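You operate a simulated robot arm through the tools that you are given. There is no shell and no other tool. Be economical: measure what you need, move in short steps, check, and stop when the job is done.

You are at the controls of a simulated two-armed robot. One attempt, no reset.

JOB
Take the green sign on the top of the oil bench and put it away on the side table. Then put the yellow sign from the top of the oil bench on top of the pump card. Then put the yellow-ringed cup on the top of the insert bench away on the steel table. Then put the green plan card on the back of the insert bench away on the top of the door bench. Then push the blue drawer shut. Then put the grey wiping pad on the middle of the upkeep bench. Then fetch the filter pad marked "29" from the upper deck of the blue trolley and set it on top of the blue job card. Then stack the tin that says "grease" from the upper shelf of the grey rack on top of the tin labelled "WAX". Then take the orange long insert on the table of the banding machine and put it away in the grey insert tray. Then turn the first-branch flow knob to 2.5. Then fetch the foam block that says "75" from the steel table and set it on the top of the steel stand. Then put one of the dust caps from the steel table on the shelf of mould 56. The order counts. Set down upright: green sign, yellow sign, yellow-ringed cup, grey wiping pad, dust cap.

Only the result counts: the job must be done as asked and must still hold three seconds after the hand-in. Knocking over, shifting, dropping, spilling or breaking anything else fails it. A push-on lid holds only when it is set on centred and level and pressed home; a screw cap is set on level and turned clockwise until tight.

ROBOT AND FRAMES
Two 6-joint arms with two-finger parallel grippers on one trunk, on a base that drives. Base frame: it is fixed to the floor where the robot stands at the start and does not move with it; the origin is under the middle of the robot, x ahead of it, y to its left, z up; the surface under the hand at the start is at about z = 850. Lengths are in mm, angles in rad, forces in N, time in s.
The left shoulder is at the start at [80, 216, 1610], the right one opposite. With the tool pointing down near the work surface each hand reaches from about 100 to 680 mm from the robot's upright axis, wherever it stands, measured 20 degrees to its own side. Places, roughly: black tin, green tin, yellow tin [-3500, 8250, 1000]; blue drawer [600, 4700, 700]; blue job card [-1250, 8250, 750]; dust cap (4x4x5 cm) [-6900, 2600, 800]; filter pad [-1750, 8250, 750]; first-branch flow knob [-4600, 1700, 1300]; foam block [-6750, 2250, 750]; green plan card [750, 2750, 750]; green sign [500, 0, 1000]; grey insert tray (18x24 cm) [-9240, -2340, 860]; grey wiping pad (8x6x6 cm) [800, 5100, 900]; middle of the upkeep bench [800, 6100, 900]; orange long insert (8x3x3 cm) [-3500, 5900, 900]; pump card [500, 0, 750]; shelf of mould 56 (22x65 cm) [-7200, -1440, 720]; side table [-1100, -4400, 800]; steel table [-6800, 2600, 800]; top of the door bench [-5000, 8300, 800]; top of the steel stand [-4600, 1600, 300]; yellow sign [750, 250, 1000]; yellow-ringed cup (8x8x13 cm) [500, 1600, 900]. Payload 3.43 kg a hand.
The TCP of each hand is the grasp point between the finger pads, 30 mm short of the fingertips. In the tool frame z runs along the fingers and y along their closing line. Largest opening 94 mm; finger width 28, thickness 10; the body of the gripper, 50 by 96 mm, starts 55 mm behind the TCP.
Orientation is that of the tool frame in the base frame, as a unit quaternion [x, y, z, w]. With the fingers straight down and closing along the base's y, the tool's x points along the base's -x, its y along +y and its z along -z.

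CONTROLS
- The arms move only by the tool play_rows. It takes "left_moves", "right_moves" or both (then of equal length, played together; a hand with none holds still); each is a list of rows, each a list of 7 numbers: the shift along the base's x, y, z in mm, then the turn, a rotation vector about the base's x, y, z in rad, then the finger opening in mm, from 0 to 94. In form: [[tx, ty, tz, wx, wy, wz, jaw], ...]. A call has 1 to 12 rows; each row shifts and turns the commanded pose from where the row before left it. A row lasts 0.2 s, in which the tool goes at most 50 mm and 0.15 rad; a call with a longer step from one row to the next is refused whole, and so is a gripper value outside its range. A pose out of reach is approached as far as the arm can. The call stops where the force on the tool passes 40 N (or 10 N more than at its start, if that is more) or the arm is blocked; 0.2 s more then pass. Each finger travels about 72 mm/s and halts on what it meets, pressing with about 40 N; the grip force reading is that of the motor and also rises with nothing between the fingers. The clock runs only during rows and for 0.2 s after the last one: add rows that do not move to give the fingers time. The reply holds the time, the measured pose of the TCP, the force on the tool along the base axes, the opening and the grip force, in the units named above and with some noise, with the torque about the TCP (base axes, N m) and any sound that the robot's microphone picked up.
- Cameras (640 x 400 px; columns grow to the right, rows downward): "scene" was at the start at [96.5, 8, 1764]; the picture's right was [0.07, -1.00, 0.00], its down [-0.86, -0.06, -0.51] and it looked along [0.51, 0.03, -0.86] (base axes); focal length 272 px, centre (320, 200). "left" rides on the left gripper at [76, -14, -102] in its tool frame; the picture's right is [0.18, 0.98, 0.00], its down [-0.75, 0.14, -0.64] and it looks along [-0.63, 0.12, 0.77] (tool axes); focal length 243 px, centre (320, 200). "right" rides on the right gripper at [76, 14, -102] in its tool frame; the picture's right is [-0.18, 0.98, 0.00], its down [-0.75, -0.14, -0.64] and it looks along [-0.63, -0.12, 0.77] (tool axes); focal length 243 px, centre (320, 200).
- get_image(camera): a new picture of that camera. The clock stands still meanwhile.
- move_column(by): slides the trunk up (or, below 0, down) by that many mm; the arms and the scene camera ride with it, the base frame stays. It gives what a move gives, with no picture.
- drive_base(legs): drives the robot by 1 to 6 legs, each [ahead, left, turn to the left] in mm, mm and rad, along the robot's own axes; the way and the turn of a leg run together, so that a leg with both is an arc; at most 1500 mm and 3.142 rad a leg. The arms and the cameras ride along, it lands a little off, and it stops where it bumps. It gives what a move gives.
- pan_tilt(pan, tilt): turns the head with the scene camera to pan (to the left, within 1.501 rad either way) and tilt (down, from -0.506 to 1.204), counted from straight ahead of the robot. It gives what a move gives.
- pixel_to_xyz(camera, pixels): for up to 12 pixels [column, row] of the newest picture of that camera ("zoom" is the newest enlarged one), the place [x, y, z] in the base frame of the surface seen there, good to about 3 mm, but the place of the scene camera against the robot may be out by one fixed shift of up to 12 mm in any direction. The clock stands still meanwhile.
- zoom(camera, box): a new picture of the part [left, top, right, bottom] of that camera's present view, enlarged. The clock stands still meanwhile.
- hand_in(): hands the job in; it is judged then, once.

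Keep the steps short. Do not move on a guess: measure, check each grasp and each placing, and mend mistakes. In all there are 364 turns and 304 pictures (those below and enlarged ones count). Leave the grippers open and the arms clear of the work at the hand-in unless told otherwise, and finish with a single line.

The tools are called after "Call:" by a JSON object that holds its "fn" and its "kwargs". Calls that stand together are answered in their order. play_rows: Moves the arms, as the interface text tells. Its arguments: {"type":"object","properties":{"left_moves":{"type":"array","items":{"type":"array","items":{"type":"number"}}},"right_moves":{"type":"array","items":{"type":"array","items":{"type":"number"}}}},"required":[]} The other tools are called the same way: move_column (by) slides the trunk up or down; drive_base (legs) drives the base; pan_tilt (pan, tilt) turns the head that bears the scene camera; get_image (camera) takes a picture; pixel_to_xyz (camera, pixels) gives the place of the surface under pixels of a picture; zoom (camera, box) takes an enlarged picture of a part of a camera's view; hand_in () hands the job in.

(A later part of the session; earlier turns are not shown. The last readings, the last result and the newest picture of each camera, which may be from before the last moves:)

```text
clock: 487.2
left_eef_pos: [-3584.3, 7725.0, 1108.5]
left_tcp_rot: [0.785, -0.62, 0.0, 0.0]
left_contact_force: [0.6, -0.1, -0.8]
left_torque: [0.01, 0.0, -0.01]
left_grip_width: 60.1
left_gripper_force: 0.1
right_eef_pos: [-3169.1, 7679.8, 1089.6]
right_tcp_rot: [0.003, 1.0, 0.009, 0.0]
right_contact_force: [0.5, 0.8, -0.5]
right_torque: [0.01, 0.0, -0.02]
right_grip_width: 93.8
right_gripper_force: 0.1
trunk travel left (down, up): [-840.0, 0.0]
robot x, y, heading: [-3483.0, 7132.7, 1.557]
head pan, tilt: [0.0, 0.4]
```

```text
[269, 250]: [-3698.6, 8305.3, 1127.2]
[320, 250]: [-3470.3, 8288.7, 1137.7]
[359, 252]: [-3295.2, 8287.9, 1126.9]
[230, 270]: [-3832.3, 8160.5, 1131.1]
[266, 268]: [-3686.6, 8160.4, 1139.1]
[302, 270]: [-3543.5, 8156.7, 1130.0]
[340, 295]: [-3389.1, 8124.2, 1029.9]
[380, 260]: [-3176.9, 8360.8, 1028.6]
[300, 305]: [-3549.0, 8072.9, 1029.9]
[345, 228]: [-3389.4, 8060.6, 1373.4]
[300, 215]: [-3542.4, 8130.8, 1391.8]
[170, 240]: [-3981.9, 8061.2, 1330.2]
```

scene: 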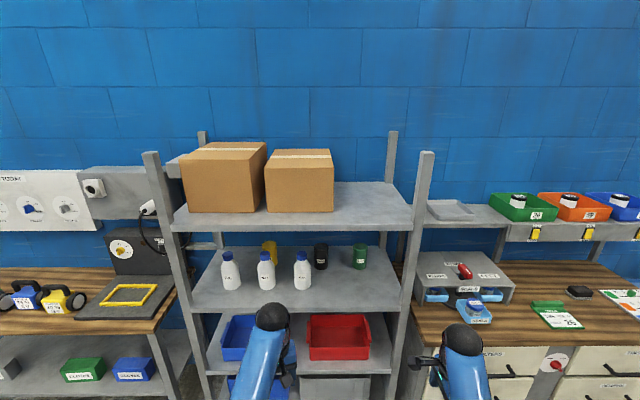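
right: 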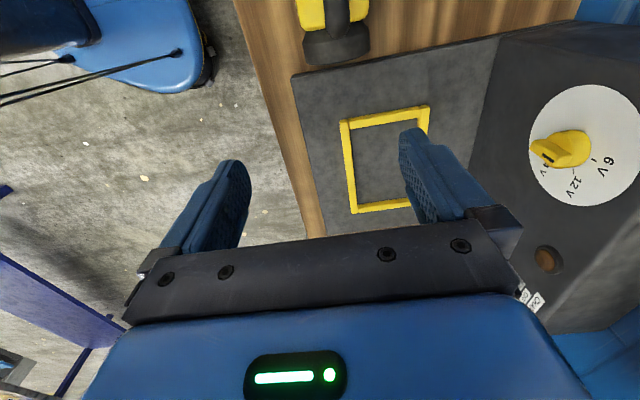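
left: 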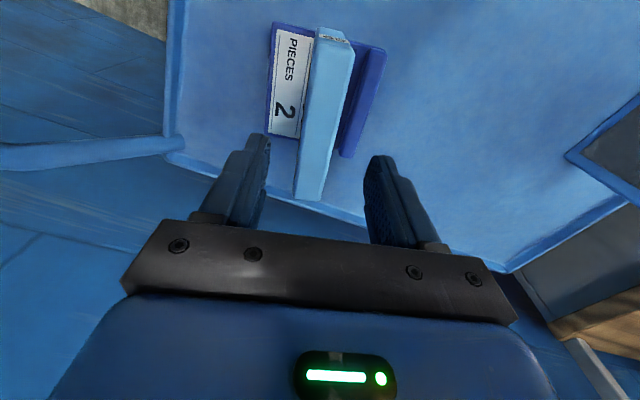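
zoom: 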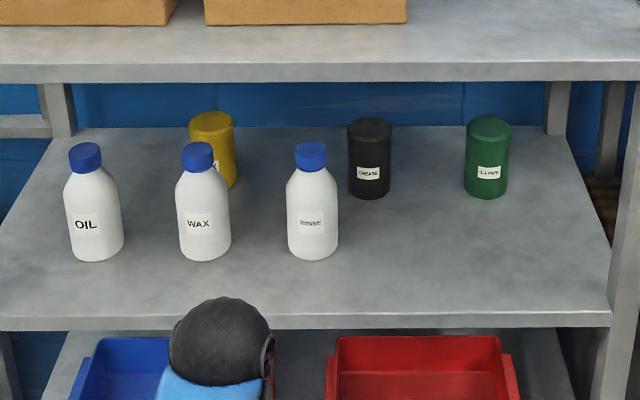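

Call:
{"fn": "zoom", "kwargs": {"camera": "scene", "box": [255, 235, 375, 290]}}

Call:
{"fn": "zoom", "kwargs": {"camera": "scene", "box": [340, 240, 380, 275]}}

```text
5.33 times, centred on (315, 262) of scene
```

zoom: 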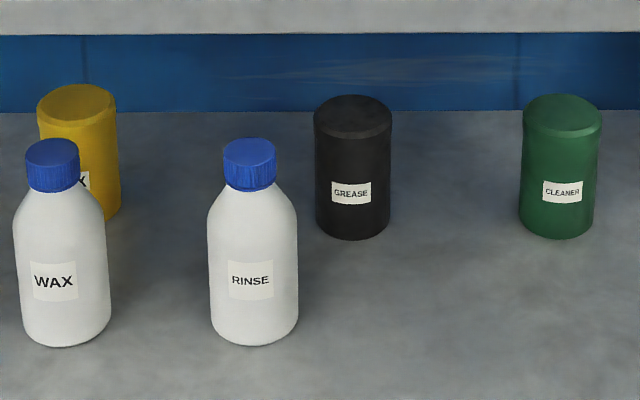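

```text
11.43 times, centred on (360, 258) of scene
```

zoom: 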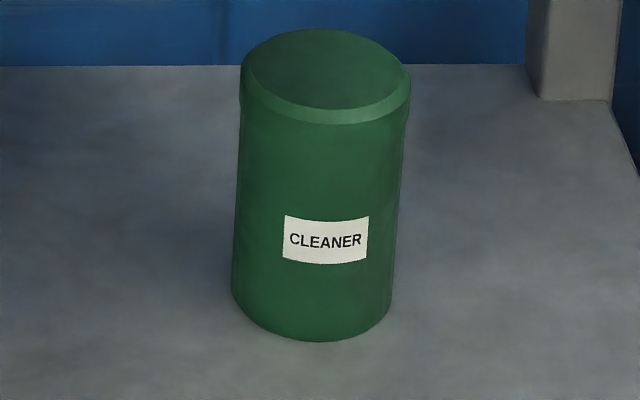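

Black = GREASE; the yellow tin (label ends in X) is the WAX tin, partly behind the white WAX bottle. I measure tops and bottoms.

Call:
{"fn": "pixel_to_xyz", "kwargs": {"camera": "zoom", "pixels": [[320, 80], [250, 90], [400, 90], [320, 110], [320, 330]]}}

Call:
{"fn": "zoom", "kwargs": {"camera": "scene", "box": [245, 235, 345, 300]}}

Call:
{"fn": "pixel_to_xyz", "kwargs": {"camera": "zoom", "pixels": [[154, 50], [110, 58], [200, 62], [480, 58], [440, 65], [530, 65], [480, 100], [480, 220], [130, 115], [340, 115], [130, 320], [185, 180]]}}

```text
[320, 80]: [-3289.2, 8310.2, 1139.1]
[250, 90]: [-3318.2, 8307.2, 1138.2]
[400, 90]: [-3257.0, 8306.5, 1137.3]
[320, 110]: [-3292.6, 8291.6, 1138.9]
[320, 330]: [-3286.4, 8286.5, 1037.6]
```

```text
6.15 times, centred on (295, 268) of scene
```

zoom: 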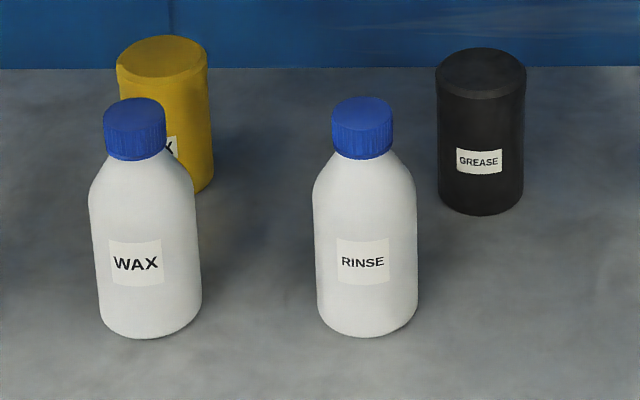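

```text
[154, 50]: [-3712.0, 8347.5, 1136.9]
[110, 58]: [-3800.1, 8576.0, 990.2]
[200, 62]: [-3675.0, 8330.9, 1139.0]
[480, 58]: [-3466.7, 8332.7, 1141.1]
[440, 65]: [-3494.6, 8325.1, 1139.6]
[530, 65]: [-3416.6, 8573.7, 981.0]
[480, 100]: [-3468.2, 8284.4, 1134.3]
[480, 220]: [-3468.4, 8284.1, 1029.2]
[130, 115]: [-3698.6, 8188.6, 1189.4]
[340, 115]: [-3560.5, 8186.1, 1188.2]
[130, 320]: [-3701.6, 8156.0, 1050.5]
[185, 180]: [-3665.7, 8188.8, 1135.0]
```

Tins are 110 tall, ~62 wide on a shelf at 1020; a white WAX bottle (top ≈1178) stands in front of the yellow tin. I plan a near-horizontal right-hand approach pointing 45° left-forward. First I re-orient the right hand (yaw back +135° in all) and tuck the left hand in.

Call:
{"fn": "play_rows", "kwargs": {"right_moves": [[0, -8, 0, 0, 0, 0.147, 94], [0, -8, 0, 0, 0, 0.147, 94], [0, -8, 0, 0, 0, 0.147, 94], [0, -8, 0, 0, 0, 0.147, 94], [0, -8, 0, 0, 0, 0.147, 94], [0, -8, 0, 0, 0, 0.147, 94], [0, 0, 0, 0, 0, 0.147, 94], [0, 0, 0, 0, 0, 0.147, 94], [0, 0, 0, 0, 0, 0.147, 94], [0, 0, 0, 0, 0, 0.147, 94], [0, 0, 0, 0, 0, 0.147, 94], [0, 0, 0, 0, 0, 0.147, 94]], "left_moves": [[-20, -18, -6, 0, 0, 0, 94], [-20, -18, -6, 0, 0, 0, 94], [-20, -18, -6, 0, 0, 0, 94], [-20, -18, -6, 0, 0, 0, 94], [-20, -18, -6, 0, 0, 0, 94], [-20, -18, -6, 0, 0, 0, 94], [-20, -18, -6, 0, 0, 0, 94], [-20, -16, -6, 0, 0, 0, 94], [0, 0, 0, 0, 0, 0, 94], [0, 0, 0, 0, 0, 0, 94], [0, 0, 0, 0, 0, 0, 94], [0, 0, 0, 0, 0, 0, 94]]}}

Call:
{"fn": "play_rows", "kwargs": {"right_moves": [[0, 0, 0, 0, 0, 0.147, 94], [0, 0, 0, 0, 0, 0.147, 94], [0, 0, 0, 0, 0, 0.147, 94], [0, 0, 0, 0, 0, 0.147, 94]]}}

```text
clock: 489.8
left_eef_pos: [-3743.9, 7589.2, 1046.5]
left_tcp_rot: [0.784, -0.621, 0.001, 0.0]
left_contact_force: [0.6, -0.2, 0.7]
left_torque: [0.03, -0.03, -0.02]
left_grip_width: 93.9
left_gripper_force: 0.0
left hand out of reach, approached as far as the arm can: row 1, 2, 3, 4
right_eef_pos: [-3167.5, 7642.8, 1067.3]
right_tcp_rot: [0.771, -0.637, -0.006, 0.006]
right_contact_force: [-0.9, 0.3, -0.6]
right_torque: [-0.02, 0.02, -0.02]
right_grip_width: 94.1
right_gripper_force: 0.0
right hand out of reach, approached as far as the arm can: row 1, 2, 3, 4, 5, 6, 11
trunk travel left (down, up): [-840.0, 0.0]
robot x, y, heading: [-3483.5, 7132.6, 1.559]
head pan, tilt: [0.0, 0.4]
```

```text
clock: 490.8
left_eef_pos: [-3744.0, 7589.6, 1045.2]
left_tcp_rot: [0.784, -0.621, 0.001, 0.001]
left_contact_force: [0.4, 0.5, -0.3]
left_torque: [0.03, 0.03, 0.02]
left_grip_width: 94.2
left_gripper_force: 0.0
right_eef_pos: [-3166.8, 7644.2, 1065.0]
right_tcp_rot: [0.922, -0.387, -0.003, 0.008]
right_contact_force: [0.0, 0.1, -1.6]
right_torque: [-0.02, -0.02, -0.03]
right_grip_width: 94.3
right_gripper_force: 0.1
trunk travel left (down, up): [-840.0, 0.0]
robot x, y, heading: [-3480.1, 7135.6, 1.56]
head pan, tilt: [0.0, 0.4]
```

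Yaw is right (closing line along (-0.71,-0.70)). Now pitch up 80° about (0.707,0.707,0).

Call:
{"fn": "play_rows", "kwargs": {"right_moves": [[0, 0, 0, 0.0987, 0.0987, 0, 94], [0, 0, 0, 0.0987, 0.0987, 0, 94], [0, 0, 0, 0.0987, 0.0987, 0, 94], [0, 0, 0, 0.0987, 0.0987, 0, 94], [0, 0, 0, 0.0987, 0.0987, 0, 94], [0, 0, 0, 0.0987, 0.0987, 0, 94], [0, 0, 0, 0.0987, 0.0987, 0, 94], [0, 0, 0, 0.0987, 0.0987, 0, 94], [0, 0, 0, 0.0987, 0.0987, 0, 94], [0, 0, 0, 0.0987, 0.0987, 0, 94]]}}

Call:
{"fn": "get_image", "kwargs": {"camera": "scene"}}

Call:
{"fn": "get_image", "kwargs": {"camera": "right"}}

```text
clock: 493.0
left_eef_pos: [-3744.6, 7589.6, 1045.2]
left_tcp_rot: [0.785, -0.62, 0.0, 0.0]
left_contact_force: [-0.5, 0.0, 0.2]
left_torque: [0.02, 0.03, -0.03]
left_grip_width: 94.1
left_gripper_force: 0.1
right_eef_pos: [-3167.3, 7642.9, 1066.8]
right_tcp_rot: [0.707, -0.292, -0.598, -0.238]
right_contact_force: [-0.9, -0.2, 0.0]
right_torque: [0.0, -0.03, -0.02]
right_grip_width: 93.9
right_gripper_force: 0.1
trunk travel left (down, up): [-840.0, 0.0]
robot x, y, heading: [-3482.2, 7135.1, 1.562]
head pan, tilt: [0.0, 0.4]
```

```text
179 pictures are left
```

scene: 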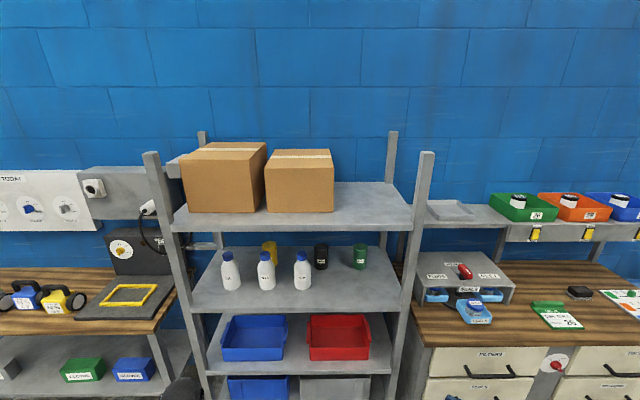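

```text
178 pictures are left
```

right: 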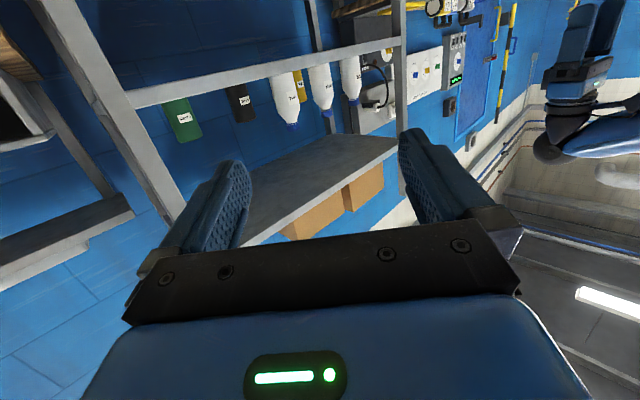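

The hand points left-forward as planned. I relax the pitch to 20° below horizontal (more camera clearance), lower the trunk 200, then drive to about (-3616,7475).

Call:
{"fn": "play_rows", "kwargs": {"right_moves": [[0, 0, 30, -0.062, -0.062, 0, 94], [0, 0, 40, -0.062, -0.062, 0, 94], [0, 0, 40, 0, 0, 0, 94], [0, 0, 40, 0, 0, 0, 94]]}}

Call:
{"fn": "move_column", "kwargs": {"by": -200}}

Call:
{"fn": "drive_base", "kwargs": {"legs": [[0, 134, 0.01], [340, 0, 0]]}}

```text
clock: 494.0
left_eef_pos: [-3743.3, 7590.5, 1045.0]
left_tcp_rot: [0.785, -0.62, 0.0, 0.0]
left_contact_force: [-0.6, -0.1, -0.6]
left_torque: [0.01, 0.02, 0.0]
left_grip_width: 93.9
left_gripper_force: 0.1
right_eef_pos: [-3166.9, 7641.3, 1216.5]
right_tcp_rot: [0.757, -0.313, -0.534, -0.21]
right_contact_force: [-0.4, -0.9, -0.7]
right_torque: [0.0, -0.01, 0.02]
right_grip_width: 94.1
right_gripper_force: 0.0
trunk travel left (down, up): [-840.0, 0.0]
robot x, y, heading: [-3484.3, 7135.5, 1.56]
head pan, tilt: [0.0, 0.4]
```

```text
clock: 496.2
left_eef_pos: [-3742.8, 7589.6, 844.3]
left_tcp_rot: [0.784, -0.621, 0.001, 0.001]
left_contact_force: [1.1, 0.4, -0.2]
left_torque: [0.01, -0.03, 0.04]
left_grip_width: 94.2
left_gripper_force: 0.0
right_eef_pos: [-3167.5, 7640.5, 1016.6]
right_tcp_rot: [0.757, -0.313, -0.533, -0.21]
right_contact_force: [-1.1, 0.4, 0.2]
right_torque: [0.03, 0.0, 0.0]
right_grip_width: 93.9
right_gripper_force: 0.1
trunk travel left (down, up): [-640.0, 200.0]
robot x, y, heading: [-3477.9, 7135.4, 1.562]
head pan, tilt: [0.0, 0.4]
```

```text
clock: 499.3
left_eef_pos: [-3880.0, 7925.7, 847.3]
left_tcp_rot: [0.786, -0.618, 0.0, 0.0]
left_contact_force: [-0.3, -0.6, 0.2]
left_torque: [0.03, 0.0, 0.0]
left_grip_width: 93.8
left_gripper_force: 0.0
right_eef_pos: [-3304.4, 7980.6, 1017.9]
right_tcp_rot: [0.758, -0.311, -0.534, -0.209]
right_contact_force: [0.2, 0.5, 0.8]
right_torque: [0.0, 0.03, -0.04]
right_grip_width: 94.0
right_gripper_force: 0.1
trunk travel left (down, up): [-640.0, 200.0]
robot x, y, heading: [-3614.6, 7468.3, 1.568]
head pan, tilt: [0.0, 0.4]
```

Raise to z≈1115 and look through the right camera.

Call:
{"fn": "play_rows", "kwargs": {"right_moves": [[0, 0, 48, 0, 0, 0, 94], [0, 0, 48, 0, 0, 0, 94], [0, 0, 0, 0, 0, 0, 94]]}}

Call:
{"fn": "get_image", "kwargs": {"camera": "right"}}

Call:
{"fn": "get_image", "kwargs": {"camera": "scene"}}

```text
clock: 500.1
left_eef_pos: [-3880.2, 7926.2, 845.3]
left_tcp_rot: [0.787, -0.617, 0.001, 0.001]
left_contact_force: [-0.2, -0.8, 1.0]
left_torque: [0.0, 0.02, 0.02]
left_grip_width: 94.1
left_gripper_force: 0.1
right_eef_pos: [-3304.2, 7981.4, 1114.5]
right_tcp_rot: [0.758, -0.31, -0.535, -0.208]
right_contact_force: [-1.0, 1.3, -0.9]
right_torque: [-0.01, -0.01, 0.0]
right_grip_width: 94.1
right_gripper_force: 0.0
trunk travel left (down, up): [-640.0, 200.0]
robot x, y, heading: [-3613.3, 7472.1, 1.569]
head pan, tilt: [0.0, 0.4]
```

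```text
177 pictures are left
```

right: 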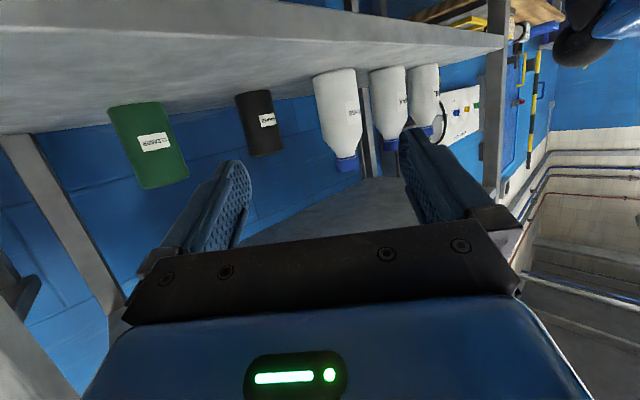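

```text
176 pictures are left
```

scene: 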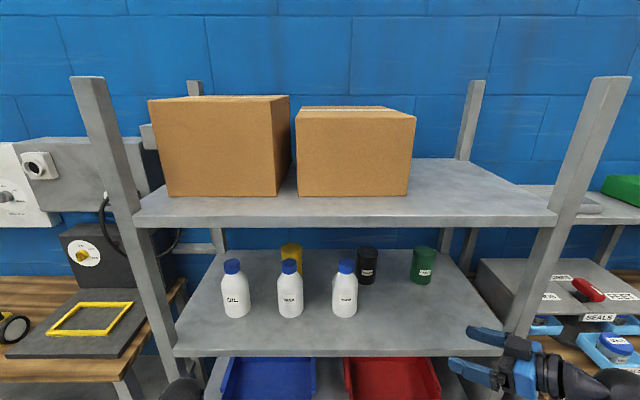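

Call:
{"fn": "pixel_to_xyz", "kwargs": {"camera": "right", "pixels": [[240, 97], [272, 93], [250, 153], [283, 150], [262, 122], [110, 110], [150, 185], [345, 170], [340, 80], [320, 210], [200, 90], [260, 230]]}}

Call:
{"fn": "pixel_to_xyz", "kwargs": {"camera": "scene", "pixels": [[291, 248], [291, 262], [290, 268], [346, 268], [233, 268], [367, 252], [300, 225], [345, 310], [300, 338], [425, 252]]}}

```text
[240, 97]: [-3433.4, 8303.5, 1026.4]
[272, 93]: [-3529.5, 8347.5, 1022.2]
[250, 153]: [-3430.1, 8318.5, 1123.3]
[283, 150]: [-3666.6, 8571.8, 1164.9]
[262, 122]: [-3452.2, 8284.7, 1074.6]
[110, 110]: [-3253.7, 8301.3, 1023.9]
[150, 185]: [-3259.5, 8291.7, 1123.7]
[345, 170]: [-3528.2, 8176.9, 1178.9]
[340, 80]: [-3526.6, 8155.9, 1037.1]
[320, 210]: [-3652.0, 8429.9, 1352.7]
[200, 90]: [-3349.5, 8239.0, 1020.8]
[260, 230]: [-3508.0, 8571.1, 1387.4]
```

```text
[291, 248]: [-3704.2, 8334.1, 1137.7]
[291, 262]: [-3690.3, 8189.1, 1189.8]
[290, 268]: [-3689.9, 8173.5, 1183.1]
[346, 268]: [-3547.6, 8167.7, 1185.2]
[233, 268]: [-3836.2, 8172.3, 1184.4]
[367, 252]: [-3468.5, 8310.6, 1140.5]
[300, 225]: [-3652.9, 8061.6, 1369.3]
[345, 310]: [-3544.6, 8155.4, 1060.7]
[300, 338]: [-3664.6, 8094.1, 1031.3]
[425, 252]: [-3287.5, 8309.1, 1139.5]
```

Upper shelf underside is 1352; grease tin centre (-3467,8312). I move to a pre-grasp point 100 mm back from it.

Call:
{"fn": "play_rows", "kwargs": {"right_moves": [[-14, 44, 0, 0, 0, 0, 94], [-14, 44, 0, 0, 0, 0, 94], [-15, 44, 0, 0, 0, 0, 94], [-15, 44, 0, 0, 0, 0, 94], [-15, 44, 0, 0, 0, 0, 94], [-14, 43, 0, 0, 0, 0, 94], [0, 0, 0, 0, 0, 0, 94]]}}

Call:
{"fn": "get_image", "kwargs": {"camera": "right"}}

```text
clock: 501.7
left_eef_pos: [-3881.0, 7927.1, 846.1]
left_tcp_rot: [0.786, -0.618, 0.0, -0.001]
left_contact_force: [-0.1, 0.3, 0.3]
left_torque: [-0.01, 0.05, 0.03]
left_grip_width: 94.0
left_gripper_force: 0.0
right_eef_pos: [-3391.1, 8245.2, 1112.1]
right_tcp_rot: [0.758, -0.31, -0.535, -0.208]
right_contact_force: [-0.1, 0.5, 0.6]
right_torque: [-0.02, 0.0, 0.01]
right_grip_width: 94.3
right_gripper_force: 0.0
trunk travel left (down, up): [-640.0, 200.0]
robot x, y, heading: [-3617.8, 7474.8, 1.568]
head pan, tilt: [0.0, 0.4]
```

```text
175 pictures are left
```

right: 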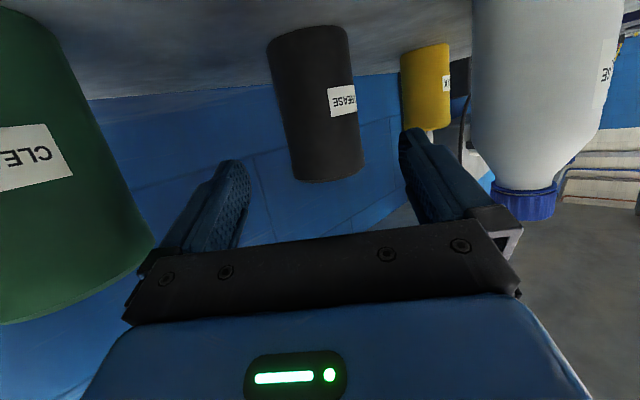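

Tin is between the fingers' lines. Advance 102 mm along the pointing direction, slowly.

Call:
{"fn": "play_rows", "kwargs": {"right_moves": [[-19, 17, 0, 0, 0, 0, 94], [-19, 17, 0, 0, 0, 0, 94], [-19, 17, 0, 0, 0, 0, 94], [-19, 16, 0, 0, 0, 0, 94], [0, 0, 0, 0, 0, 0, 94]]}}

Call:
{"fn": "get_image", "kwargs": {"camera": "right"}}

```text
clock: 502.9
left_eef_pos: [-3879.8, 7926.6, 844.6]
left_tcp_rot: [0.786, -0.618, 0.001, 0.0]
left_contact_force: [-0.7, -0.1, -0.6]
left_torque: [-0.01, -0.01, 0.0]
left_grip_width: 94.2
left_gripper_force: 0.1
right_eef_pos: [-3469.1, 8311.9, 1112.0]
right_tcp_rot: [0.758, -0.31, -0.535, -0.208]
right_contact_force: [-0.3, -0.2, 0.1]
right_torque: [0.01, 0.01, -0.02]
right_grip_width: 94.0
right_gripper_force: 0.0
trunk travel left (down, up): [-640.0, 200.0]
robot x, y, heading: [-3614.5, 7469.9, 1.563]
head pan, tilt: [0.0, 0.4]
```

```text
174 pictures are left
```

right: 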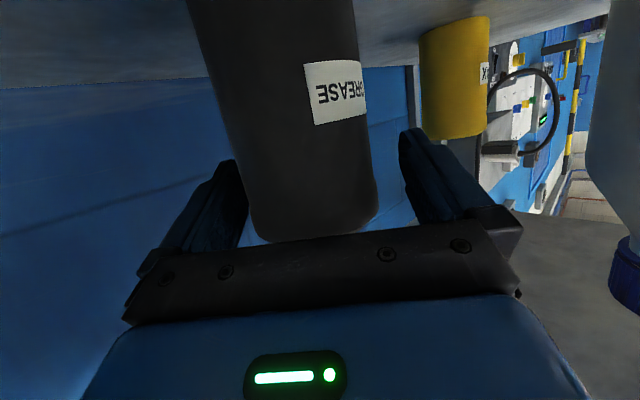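

Tin between the fingers. I measure the yellow tin from here, then close.

Call:
{"fn": "pixel_to_xyz", "kwargs": {"camera": "right", "pixels": [[455, 80], [424, 80], [487, 80], [455, 130], [455, 40], [470, 137], [440, 137]]}}

Call:
{"fn": "play_rows", "kwargs": {"right_moves": [[0, 0, 0, 0, 0, 0, 50], [0, 0, 0, 0, 0, 0, 45], [0, 0, 0, 0, 0, 0, 45], [0, 0, 0, 0, 0, 0, 45], [0, 0, 10, 0, 0, 0, 45], [0, 0, 20, 0, 0, 0, 45], [0, 0, 0, 0, 0, 0, 45]]}}

Call:
{"fn": "get_image", "kwargs": {"camera": "right"}}

```text
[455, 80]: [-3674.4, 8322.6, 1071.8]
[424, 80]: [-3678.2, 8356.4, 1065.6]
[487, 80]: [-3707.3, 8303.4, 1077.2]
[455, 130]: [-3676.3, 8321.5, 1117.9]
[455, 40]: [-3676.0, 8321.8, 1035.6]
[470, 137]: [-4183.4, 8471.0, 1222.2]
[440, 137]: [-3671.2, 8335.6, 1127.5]
```

```text
clock: 504.5
left_eef_pos: [-3879.2, 7926.4, 844.0]
left_tcp_rot: [0.786, -0.618, 0.001, 0.0]
left_contact_force: [0.2, -0.6, -0.1]
left_torque: [-0.01, 0.02, -0.01]
left_grip_width: 94.0
left_gripper_force: 0.1
right_eef_pos: [-3467.8, 8312.7, 1142.5]
right_tcp_rot: [0.758, -0.311, -0.534, -0.208]
right_contact_force: [-0.3, -0.7, -3.8]
right_torque: [0.01, 0.0, 0.01]
right_grip_width: 71.7
right_gripper_force: 39.7
trunk travel left (down, up): [-640.0, 200.0]
robot x, y, heading: [-3618.6, 7471.8, 1.566]
head pan, tilt: [0.0, 0.4]
```

```text
173 pictures are left
```

right: 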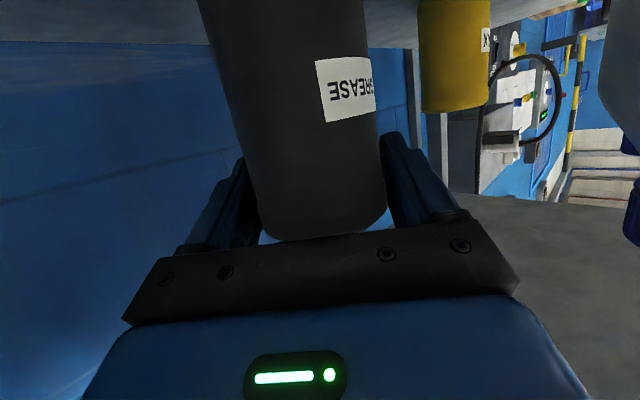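

Grease tin is held and lifted. Yellow tin's centre ≈(-3705,8333), top ≈1130. I raise to TCP 1236, traverse behind the bottles at y≈8345 to x≈-3706.

Call:
{"fn": "play_rows", "kwargs": {"right_moves": [[0, 5, 46, 0, 0, 0, 45], [-5, 15, 47, 0, 0, 0, 45], [-30, 12, 0, 0, 0, 0, 45], [-40, 0, 0, 0, 0, 0, 45], [0, 0, 0, 0, 0, 0, 45]]}}

Call:
{"fn": "get_image", "kwargs": {"camera": "scene"}}

Call:
{"fn": "get_image", "kwargs": {"camera": "right"}}

```text
clock: 505.7
left_eef_pos: [-3879.7, 7925.9, 844.8]
left_tcp_rot: [0.786, -0.619, 0.0, 0.0]
left_contact_force: [-0.1, -0.5, 0.0]
left_torque: [-0.01, 0.0, -0.02]
left_grip_width: 94.2
left_gripper_force: 0.2
right_eef_pos: [-3542.6, 8345.3, 1234.7]
right_tcp_rot: [0.758, -0.31, -0.535, -0.207]
right_contact_force: [-0.4, 0.3, -3.6]
right_torque: [0.0, -0.02, -0.01]
right_grip_width: 71.9
right_gripper_force: 39.9
trunk travel left (down, up): [-640.0, 200.0]
robot x, y, heading: [-3616.4, 7476.1, 1.57]
head pan, tilt: [0.0, 0.4]
```

```text
172 pictures are left
```

scene: 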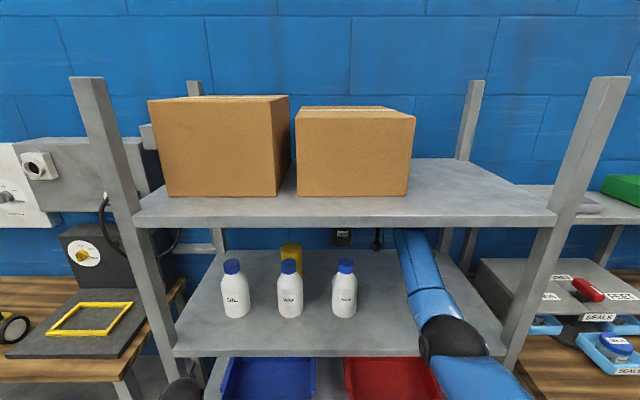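

```text
171 pictures are left
```

right: 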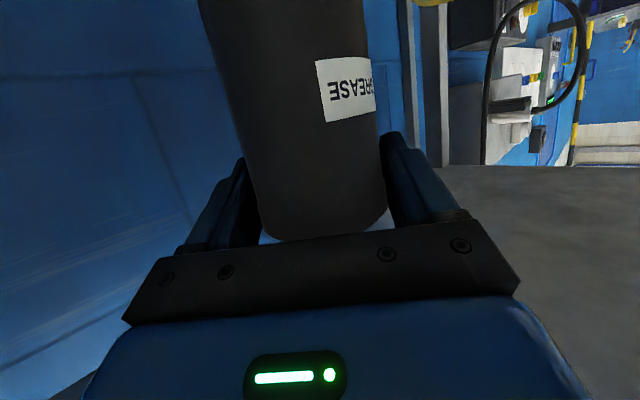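

All clear. Continue along -x to the yellow tin.

Call:
{"fn": "play_rows", "kwargs": {"right_moves": [[-41, 0, 0, 0, 0, 0, 45], [-41, 0, 0, 0, 0, 0, 45], [-41, 0, 0, 0, 0, 0, 45], [-41, -6, 0, 0, 0, 0, 45], [0, -6, 0, 0, 0, 0, 45], [0, 0, 0, 0, 0, 0, 45]]}}

Call:
{"fn": "get_image", "kwargs": {"camera": "scene"}}

Call:
{"fn": "get_image", "kwargs": {"camera": "right"}}

```text
clock: 507.1
left_eef_pos: [-3880.2, 7927.7, 843.6]
left_tcp_rot: [0.786, -0.618, 0.0, 0.0]
left_contact_force: [0.2, 0.0, 0.0]
left_torque: [-0.05, -0.03, 0.04]
left_grip_width: 94.0
left_gripper_force: 0.0
right_eef_pos: [-3705.4, 8333.8, 1234.9]
right_tcp_rot: [0.758, -0.31, -0.535, -0.207]
right_contact_force: [-0.2, -0.5, -3.6]
right_torque: [-0.02, 0.02, 0.01]
right_grip_width: 71.5
right_gripper_force: 40.6
trunk travel left (down, up): [-640.0, 200.0]
robot x, y, heading: [-3613.7, 7474.1, 1.565]
head pan, tilt: [0.0, 0.4]
```

```text
170 pictures are left
```

scene: 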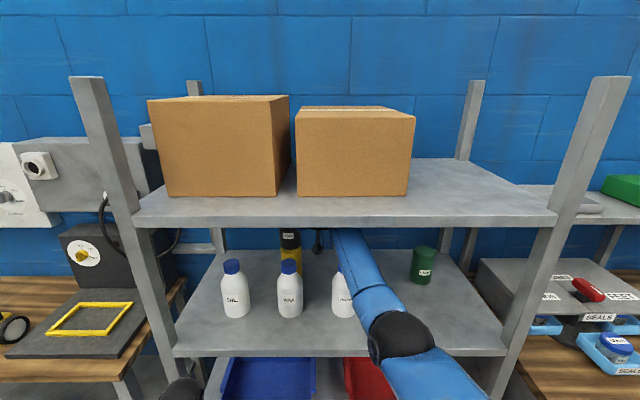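

```text
169 pictures are left
```

right: 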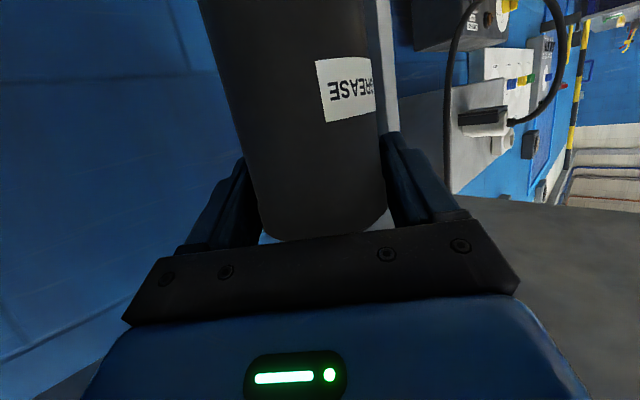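

Zoom on the tins in the scene picture to check alignment left-right.

Call:
{"fn": "zoom", "kwargs": {"camera": "scene", "box": [260, 225, 330, 285]}}

Call:
{"fn": "pixel_to_xyz", "kwargs": {"camera": "zoom", "pixels": [[190, 130], [280, 130], [370, 130], [200, 200], [280, 170], [365, 200], [285, 200], [282, 90]]}}

```text
6.67 times, centred on (295, 255) of scene
```

zoom: 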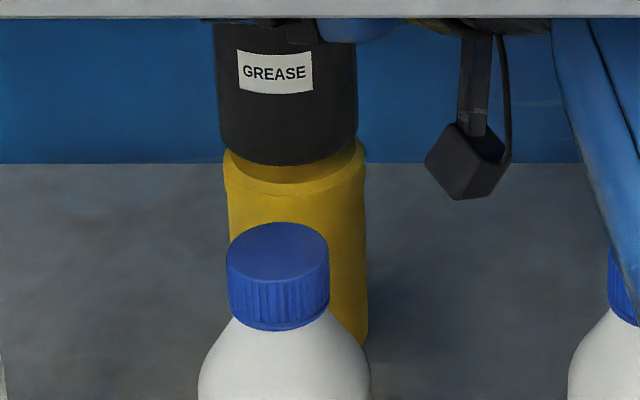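

```text
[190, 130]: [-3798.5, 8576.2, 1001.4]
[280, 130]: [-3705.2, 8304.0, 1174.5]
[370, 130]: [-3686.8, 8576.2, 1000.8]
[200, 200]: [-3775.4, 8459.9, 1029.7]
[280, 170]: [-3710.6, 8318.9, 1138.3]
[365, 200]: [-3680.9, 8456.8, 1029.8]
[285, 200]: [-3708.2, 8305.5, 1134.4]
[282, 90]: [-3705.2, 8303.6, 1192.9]
```

Aligned within ~2 mm. I shift +1.5 mm in x and lower gently: 9 mm then 1 mm steps.

Call:
{"fn": "play_rows", "kwargs": {"right_moves": [[1.5, 0, -5, 0, 0, 0, 45], [0, 0, -4, 0, 0, 0, 45], [0, 0, -1, 0, 0, 0, 45], [0, 0, -1, 0, 0, 0, 45]]}}

```text
clock: 508.1
left_eef_pos: [-3880.8, 7927.4, 843.8]
left_tcp_rot: [0.786, -0.618, 0.0, 0.0]
left_contact_force: [0.1, -0.2, 0.0]
left_torque: [-0.03, -0.01, -0.01]
left_grip_width: 94.1
left_gripper_force: 0.0
right_eef_pos: [-3705.8, 8332.1, 1223.9]
right_tcp_rot: [0.759, -0.31, -0.535, -0.207]
right_contact_force: [0.0, 0.1, -3.6]
right_torque: [0.04, -0.01, 0.01]
right_grip_width: 71.4
right_gripper_force: 40.2
trunk travel left (down, up): [-640.0, 200.0]
robot x, y, heading: [-3613.9, 7469.9, 1.567]
head pan, tilt: [0.0, 0.4]
```

Call:
{"fn": "play_rows", "kwargs": {"right_moves": [[0, 0, -1, 0, 0, 0, 45], [0, 0, -1, 0, 0, 0, 45]]}}

```text
clock: 508.7
left_eef_pos: [-3881.0, 7927.2, 844.6]
left_tcp_rot: [0.786, -0.618, 0.001, 0.0]
left_contact_force: [0.4, 0.2, 0.3]
left_torque: [0.03, 0.02, -0.03]
left_grip_width: 93.7
left_gripper_force: 0.1
right_eef_pos: [-3704.7, 8332.1, 1222.9]
right_tcp_rot: [0.759, -0.31, -0.534, -0.207]
right_contact_force: [-0.3, 0.6, -3.0]
right_torque: [0.04, 0.01, 0.03]
right_grip_width: 71.7
right_gripper_force: 40.2
trunk travel left (down, up): [-640.0, 200.0]
robot x, y, heading: [-3618.5, 7472.2, 1.569]
head pan, tilt: [0.0, 0.4]
```

Call:
{"fn": "play_rows", "kwargs": {"right_moves": [[0, 0, -1, 0, 0, 0, 45], [0, 0, 0, 0, 0, 0, 45]]}}

```text
clock: 509.3
left_eef_pos: [-3879.7, 7926.2, 846.0]
left_tcp_rot: [0.786, -0.618, 0.001, 0.001]
left_contact_force: [-0.6, -0.6, 0.5]
left_torque: [0.0, -0.02, -0.01]
left_grip_width: 94.1
left_gripper_force: 0.1
right_eef_pos: [-3707.0, 8332.8, 1222.9]
right_tcp_rot: [0.758, -0.31, -0.535, -0.208]
right_contact_force: [0.2, 2.0, 1.4]
right_torque: [0.02, 0.09, -0.02]
right_grip_width: 71.8
right_gripper_force: 39.9
trunk travel left (down, up): [-640.0, 200.0]
robot x, y, heading: [-3614.1, 7475.6, 1.567]
head pan, tilt: [0.0, 0.4]
```

Supported now. Before releasing I measure the camera box's lowest point and the bottle cap tops for the retreat path.

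Call:
{"fn": "zoom", "kwargs": {"camera": "scene", "box": [260, 225, 370, 315]}}

Call:
{"fn": "pixel_to_xyz", "kwargs": {"camera": "zoom", "pixels": [[320, 125], [300, 100], [335, 110], [320, 140], [495, 210], [495, 230], [175, 205], [470, 225], [520, 225], [320, 146]]}}

```text
4.44 times, centred on (315, 270) of scene
```

zoom: 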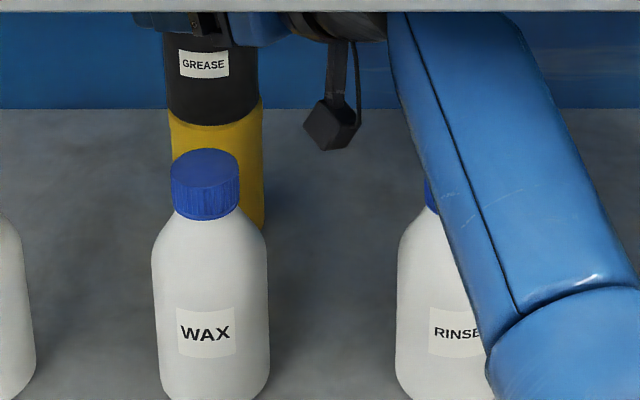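

```text
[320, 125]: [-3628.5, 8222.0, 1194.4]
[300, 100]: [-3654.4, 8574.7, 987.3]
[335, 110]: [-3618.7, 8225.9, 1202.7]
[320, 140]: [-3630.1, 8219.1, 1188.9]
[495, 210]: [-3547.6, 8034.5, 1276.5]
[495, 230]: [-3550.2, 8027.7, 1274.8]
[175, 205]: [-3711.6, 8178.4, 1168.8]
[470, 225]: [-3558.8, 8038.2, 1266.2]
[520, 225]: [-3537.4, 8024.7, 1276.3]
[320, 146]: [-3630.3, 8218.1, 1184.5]
```

The camera box bottom is at ≈1175, caps at ≈1180. So: open, raise 15 mm (shelf above still clear by ~14), then back out along the pointing line.

Call:
{"fn": "play_rows", "kwargs": {"right_moves": [[0, 0, 0, 0, 0, 0, 80], [0, 0, 0, 0, 0, 0, 94], [0, 0, 0, 0, 0, 0, 94], [0, 0, 0, 0, 0, 0, 94]]}}

Call:
{"fn": "get_image", "kwargs": {"camera": "right"}}

```text
clock: 510.3
left_eef_pos: [-3879.6, 7927.2, 845.3]
left_tcp_rot: [0.786, -0.618, 0.0, 0.001]
left_contact_force: [0.2, -0.2, 0.5]
left_torque: [0.0, -0.02, -0.01]
left_grip_width: 94.1
left_gripper_force: 0.0
right_eef_pos: [-3706.2, 8332.4, 1222.3]
right_tcp_rot: [0.758, -0.31, -0.534, -0.208]
right_contact_force: [0.9, 0.2, -0.3]
right_torque: [0.02, -0.01, -0.02]
right_grip_width: 94.1
right_gripper_force: 0.1
trunk travel left (down, up): [-640.0, 200.0]
robot x, y, heading: [-3615.2, 7473.0, 1.567]
head pan, tilt: [0.0, 0.4]
```

```text
166 pictures are left
```

right: 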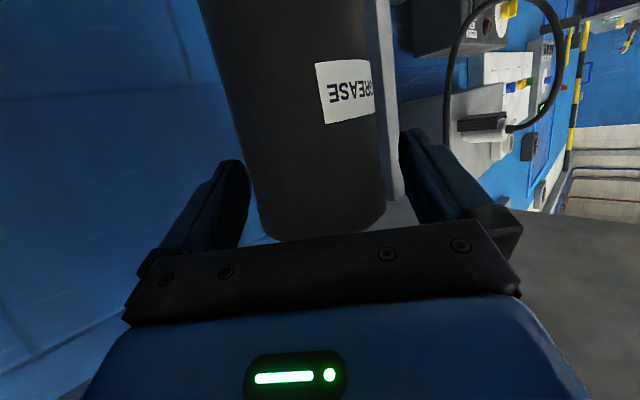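

Tin stands free. Raise 15 slowly and check the force.

Call:
{"fn": "play_rows", "kwargs": {"right_moves": [[0, 0, 5, 0, 0, 0, 94], [0, 0, 5, 0, 0, 0, 94], [0, 0, 5, 0, 0, 0, 94], [0, 0, 0, 0, 0, 0, 94]]}}

Call:
{"fn": "zoom", "kwargs": {"camera": "scene", "box": [260, 225, 370, 315]}}

```text
clock: 511.3
left_eef_pos: [-3880.9, 7926.9, 844.4]
left_tcp_rot: [0.786, -0.618, 0.0, 0.001]
left_contact_force: [-0.7, -0.1, -1.1]
left_torque: [0.01, 0.01, 0.01]
left_grip_width: 94.0
left_gripper_force: 0.1
right_eef_pos: [-3705.3, 8332.1, 1236.5]
right_tcp_rot: [0.758, -0.31, -0.535, -0.208]
right_contact_force: [0.0, -0.2, 0.2]
right_torque: [0.02, -0.03, 0.01]
right_grip_width: 93.7
right_gripper_force: 0.2
trunk travel left (down, up): [-640.0, 200.0]
robot x, y, heading: [-3616.8, 7475.5, 1.563]
head pan, tilt: [0.0, 0.4]
```

```text
4.44 times, centred on (315, 270) of scene
```

zoom: 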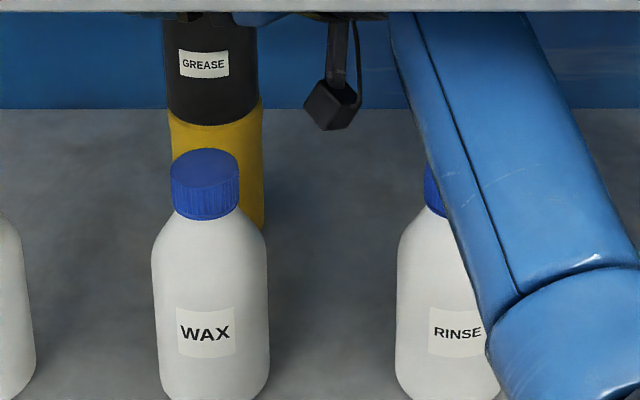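

Now back out along the pointing line, 96 mm, gently.

Call:
{"fn": "play_rows", "kwargs": {"right_moves": [[14.5, -13.8, 1, 0, 0, 0, 94], [14.5, -13.8, 1, 0, 0, 0, 94], [14.5, -13.8, 1, 0, 0, 0, 94], [14.5, -13.8, 0, 0, 0, 0, 94], [14.5, -13.8, 0, 0, 0, 0, 94]]}}

Call:
{"fn": "zoom", "kwargs": {"camera": "scene", "box": [260, 225, 370, 315]}}

Call:
{"fn": "get_image", "kwargs": {"camera": "right"}}

```text
clock: 512.5
left_eef_pos: [-3880.6, 7927.3, 846.3]
left_tcp_rot: [0.786, -0.618, 0.001, 0.0]
left_contact_force: [-0.4, -0.2, 0.2]
left_torque: [0.04, 0.0, 0.0]
left_grip_width: 93.9
left_gripper_force: 0.1
right_eef_pos: [-3631.9, 8262.3, 1241.2]
right_tcp_rot: [0.758, -0.31, -0.534, -0.208]
right_contact_force: [1.0, -0.4, -0.5]
right_torque: [-0.01, 0.02, 0.01]
right_grip_width: 94.0
right_gripper_force: 0.0
trunk travel left (down, up): [-640.0, 200.0]
robot x, y, heading: [-3618.8, 7471.8, 1.564]
head pan, tilt: [0.0, 0.4]
```

```text
4.44 times, centred on (315, 270) of scene
```

zoom: 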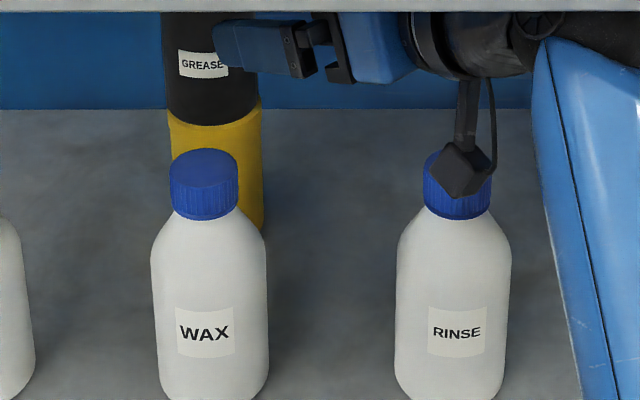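

```text
163 pictures are left
```

right: 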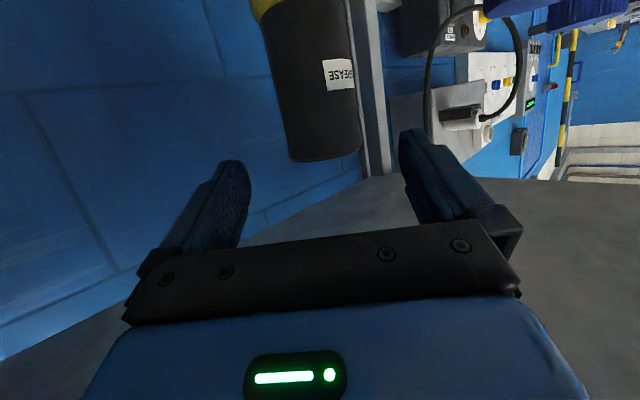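

Stack stands, camera passed above the cap. Continue out.

Call:
{"fn": "play_rows", "kwargs": {"right_moves": [[22, -21, 0, 0, 0, 0, 94], [22, -21, 0, 0, 0, 0, 94], [22, -25, 0, 0, 0, 0, 94], [22, -35, 0, 0, 0, 0, 94], [20, -40, 0, 0, 0, 0, 94], [15, -45, 0, 0, 0, 0, 94], [10, -45, 0, 0, 0, 0, 94], [5, -45, 0, 0, 0, 0, 94]]}}

Call:
{"fn": "get_image", "kwargs": {"camera": "scene"}}

```text
clock: 514.3
left_eef_pos: [-3880.5, 7925.0, 845.9]
left_tcp_rot: [0.787, -0.618, 0.001, 0.0]
left_contact_force: [-0.5, 0.6, 0.8]
left_torque: [-0.03, -0.03, 0.0]
left_grip_width: 94.0
left_gripper_force: 0.1
right_eef_pos: [-3495.1, 7984.1, 1242.5]
right_tcp_rot: [0.758, -0.31, -0.535, -0.208]
right_contact_force: [0.6, 0.9, -0.7]
right_torque: [0.03, -0.05, 0.0]
right_grip_width: 93.8
right_gripper_force: 0.0
trunk travel left (down, up): [-640.0, 200.0]
robot x, y, heading: [-3617.9, 7471.5, 1.57]
head pan, tilt: [0.0, 0.4]
```

```text
162 pictures are left
```

scene: 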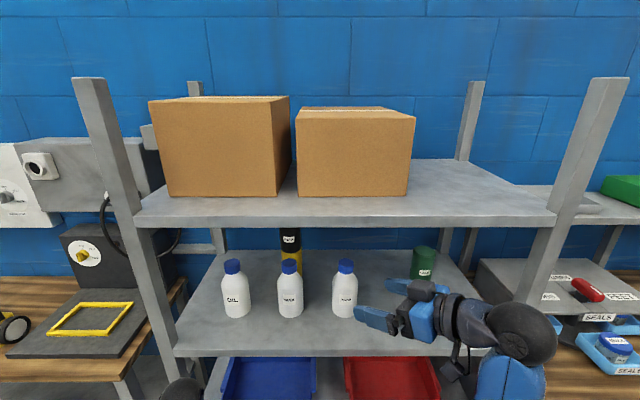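

The grease tin stands on the yellow WAX tin. Next: the orange insert at the banding machine. I back off, restore the right hand to tool-down, raise the trunk, and turn round.

Call:
{"fn": "drive_base", "kwargs": {"legs": [[-380, 0, 0]]}}

Call:
{"fn": "play_rows", "kwargs": {"right_moves": [[5, 0, -10, -0.096, -0.096, 0, 94], [5, 0, -10, -0.096, -0.096, 0, 94], [5, 0, -10, -0.096, -0.096, 0, 94], [5, 0, -10, -0.096, -0.096, 0, 94], [5, 0, -10, -0.096, -0.096, 0, 94], [5, 0, -10, -0.096, -0.096, 0, 94], [5, 0, -10, -0.096, -0.096, 0, 94], [5, 0, -10, -0.096, -0.096, 0, 94], [5, 0, -10, -0.096, -0.096, -0.14, 94], [5, 0, -10, 0, 0, -0.145, 94], [5, 0, -10, 0, 0, -0.145, 94], [5, 0, -10, 0, 0, -0.145, 94]]}}

Call:
{"fn": "move_column", "kwargs": {"by": 200}}

Call:
{"fn": "drive_base", "kwargs": {"legs": [[0, 0, 1.571], [0, 0, 1.571]]}}

Call:
{"fn": "pan_tilt", "kwargs": {"pan": 0.0, "tilt": 0.8}}

Call:
{"fn": "get_image", "kwargs": {"camera": "scene"}}

```text
clock: 516.7
left_eef_pos: [-3880.7, 7548.2, 844.4]
left_tcp_rot: [0.786, -0.618, 0.001, 0.0]
left_contact_force: [0.8, -0.1, -0.5]
left_torque: [-0.01, 0.0, 0.01]
left_grip_width: 94.1
left_gripper_force: 0.0
right_eef_pos: [-3497.1, 7609.3, 1241.2]
right_tcp_rot: [0.758, -0.31, -0.534, -0.208]
right_contact_force: [0.3, -0.6, 1.2]
right_torque: [0.02, 0.01, -0.01]
right_grip_width: 94.1
right_gripper_force: 0.1
trunk travel left (down, up): [-640.0, 200.0]
robot x, y, heading: [-3614.7, 7091.9, 1.57]
head pan, tilt: [0.0, 0.4]
```

```text
refused: row 9 steps farther than a row can; nothing moved
```

```text
clock: 518.9
left_eef_pos: [-3882.4, 7547.7, 1044.7]
left_tcp_rot: [0.786, -0.618, 0.001, 0.0]
left_contact_force: [0.1, -0.1, 0.1]
left_torque: [0.0, 0.0, -0.05]
left_grip_width: 94.0
left_gripper_force: 0.0
right_eef_pos: [-3496.6, 7607.6, 1440.4]
right_tcp_rot: [0.758, -0.31, -0.535, -0.208]
right_contact_force: [-0.2, 0.0, 0.1]
right_torque: [0.01, -0.02, -0.03]
right_grip_width: 93.9
right_gripper_force: 0.1
trunk travel left (down, up): [-840.0, 0.0]
robot x, y, heading: [-3620.4, 7094.5, 1.562]
head pan, tilt: [0.0, 0.4]
```

```text
clock: 527.0
left_eef_pos: [-3345.4, 6645.4, 1044.5]
left_tcp_rot: [0.609, 0.793, 0.001, -0.001]
left_contact_force: [-0.4, -0.2, 0.1]
left_torque: [0.01, -0.01, 0.0]
left_grip_width: 94.1
left_gripper_force: 0.1
right_eef_pos: [-3730.1, 6577.5, 1440.2]
right_tcp_rot: [0.303, 0.761, -0.203, 0.536]
right_contact_force: [0.0, 0.2, 0.0]
right_torque: [0.02, -0.02, 0.01]
right_grip_width: 94.0
right_gripper_force: 0.1
trunk travel left (down, up): [-840.0, 0.0]
robot x, y, heading: [-3615.6, 7095.6, -1.556]
head pan, tilt: [0.0, 0.4]
```

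```text
clock: 527.8
left_eef_pos: [-3345.1, 6644.2, 1046.2]
left_tcp_rot: [0.61, 0.792, 0.001, -0.001]
left_contact_force: [0.3, -0.6, -0.2]
left_torque: [0.01, 0.0, -0.02]
left_grip_width: 94.1
left_gripper_force: 0.1
right_eef_pos: [-3728.7, 6577.1, 1441.5]
right_tcp_rot: [0.304, 0.761, -0.203, 0.536]
right_contact_force: [-0.3, 0.1, -0.4]
right_torque: [0.02, 0.03, 0.0]
right_grip_width: 94.0
right_gripper_force: 0.0
trunk travel left (down, up): [-840.0, 0.0]
robot x, y, heading: [-3617.8, 7093.4, -1.558]
head pan, tilt: [0.0, 0.799]
```

```text
161 pictures are left
```

scene: 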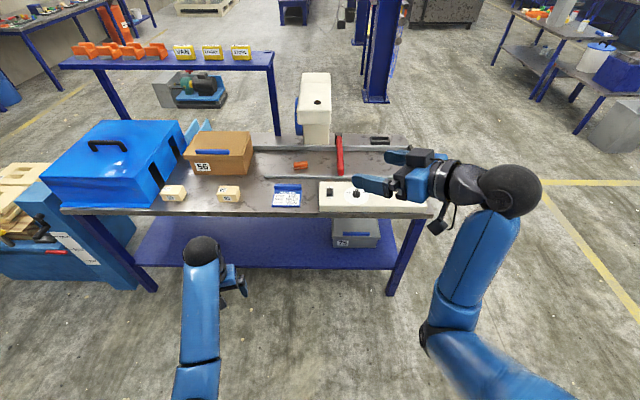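

The drive was fine. The orange insert is at (301,166) on the machine table. First I untilt the right hand (axis now reversed) and bring it down to a normal height.

Call:
{"fn": "play_rows", "kwargs": {"right_moves": [[-5, 0, -25, 0.096, 0.096, 0, 94], [-5, 0, -25, 0.096, 0.096, 0, 94], [-5, 0, -25, 0.096, 0.096, 0, 94], [-5, 0, -25, 0.096, 0.096, 0, 94], [-5, 0, -30, 0.096, 0.096, 0, 94], [-5, 0, -30, 0.096, 0.096, 0, 94], [-5, 0, -30, 0.096, 0.096, 0, 94], [-5, 0, -35, 0.096, 0.096, 0, 94], [-5, 0, -35, 0.096, 0.096, 0, 94], [-5, 0, -35, 0, 0, -0.145, 94], [-5, 0, -35, 0, 0, -0.145, 94], [-5, 0, -30, 0, 0, -0.145, 94]]}}

Call:
{"fn": "zoom", "kwargs": {"camera": "scene", "box": [240, 90, 420, 220]}}

Call:
{"fn": "pixel_to_xyz", "kwargs": {"camera": "scene", "pixels": [[301, 166], [294, 166], [308, 165], [340, 155], [318, 110], [330, 120], [290, 195], [320, 155], [280, 160], [345, 205]]}}

```text
clock: 530.4
left_eef_pos: [-3344.6, 6644.6, 1045.2]
left_tcp_rot: [0.611, 0.792, 0.001, -0.001]
left_contact_force: [0.4, -0.2, 0.2]
left_torque: [-0.03, -0.05, 0.01]
left_grip_width: 94.2
left_gripper_force: 0.1
right_eef_pos: [-3762.7, 6522.7, 984.3]
right_tcp_rot: [0.575, 0.818, 0.018, 0.011]
right_contact_force: [0.9, 0.1, 0.3]
right_torque: [0.01, 0.02, -0.01]
right_grip_width: 94.1
right_gripper_force: 0.0
right hand out of reach, approached as far as the arm can: row 2, 3, 4, 5, 6, 7
trunk travel left (down, up): [-840.0, 0.0]
robot x, y, heading: [-3619.3, 7092.4, -1.556]
head pan, tilt: [0.0, 0.799]
```

```text
3.08 times, centred on (330, 155) of scene
```

zoom: 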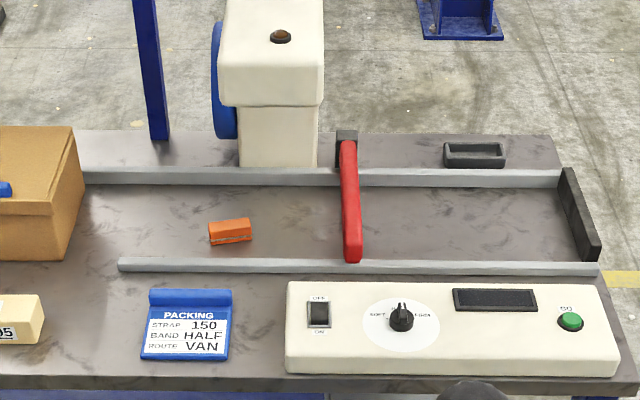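

```text
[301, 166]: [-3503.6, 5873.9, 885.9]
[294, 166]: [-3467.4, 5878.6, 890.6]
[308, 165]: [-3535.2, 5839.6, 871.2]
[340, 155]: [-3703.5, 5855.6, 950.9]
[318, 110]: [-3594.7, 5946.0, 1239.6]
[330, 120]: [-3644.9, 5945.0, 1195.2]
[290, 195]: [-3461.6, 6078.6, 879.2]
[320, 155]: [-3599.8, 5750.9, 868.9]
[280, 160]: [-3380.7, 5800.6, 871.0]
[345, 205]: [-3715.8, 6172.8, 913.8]
```

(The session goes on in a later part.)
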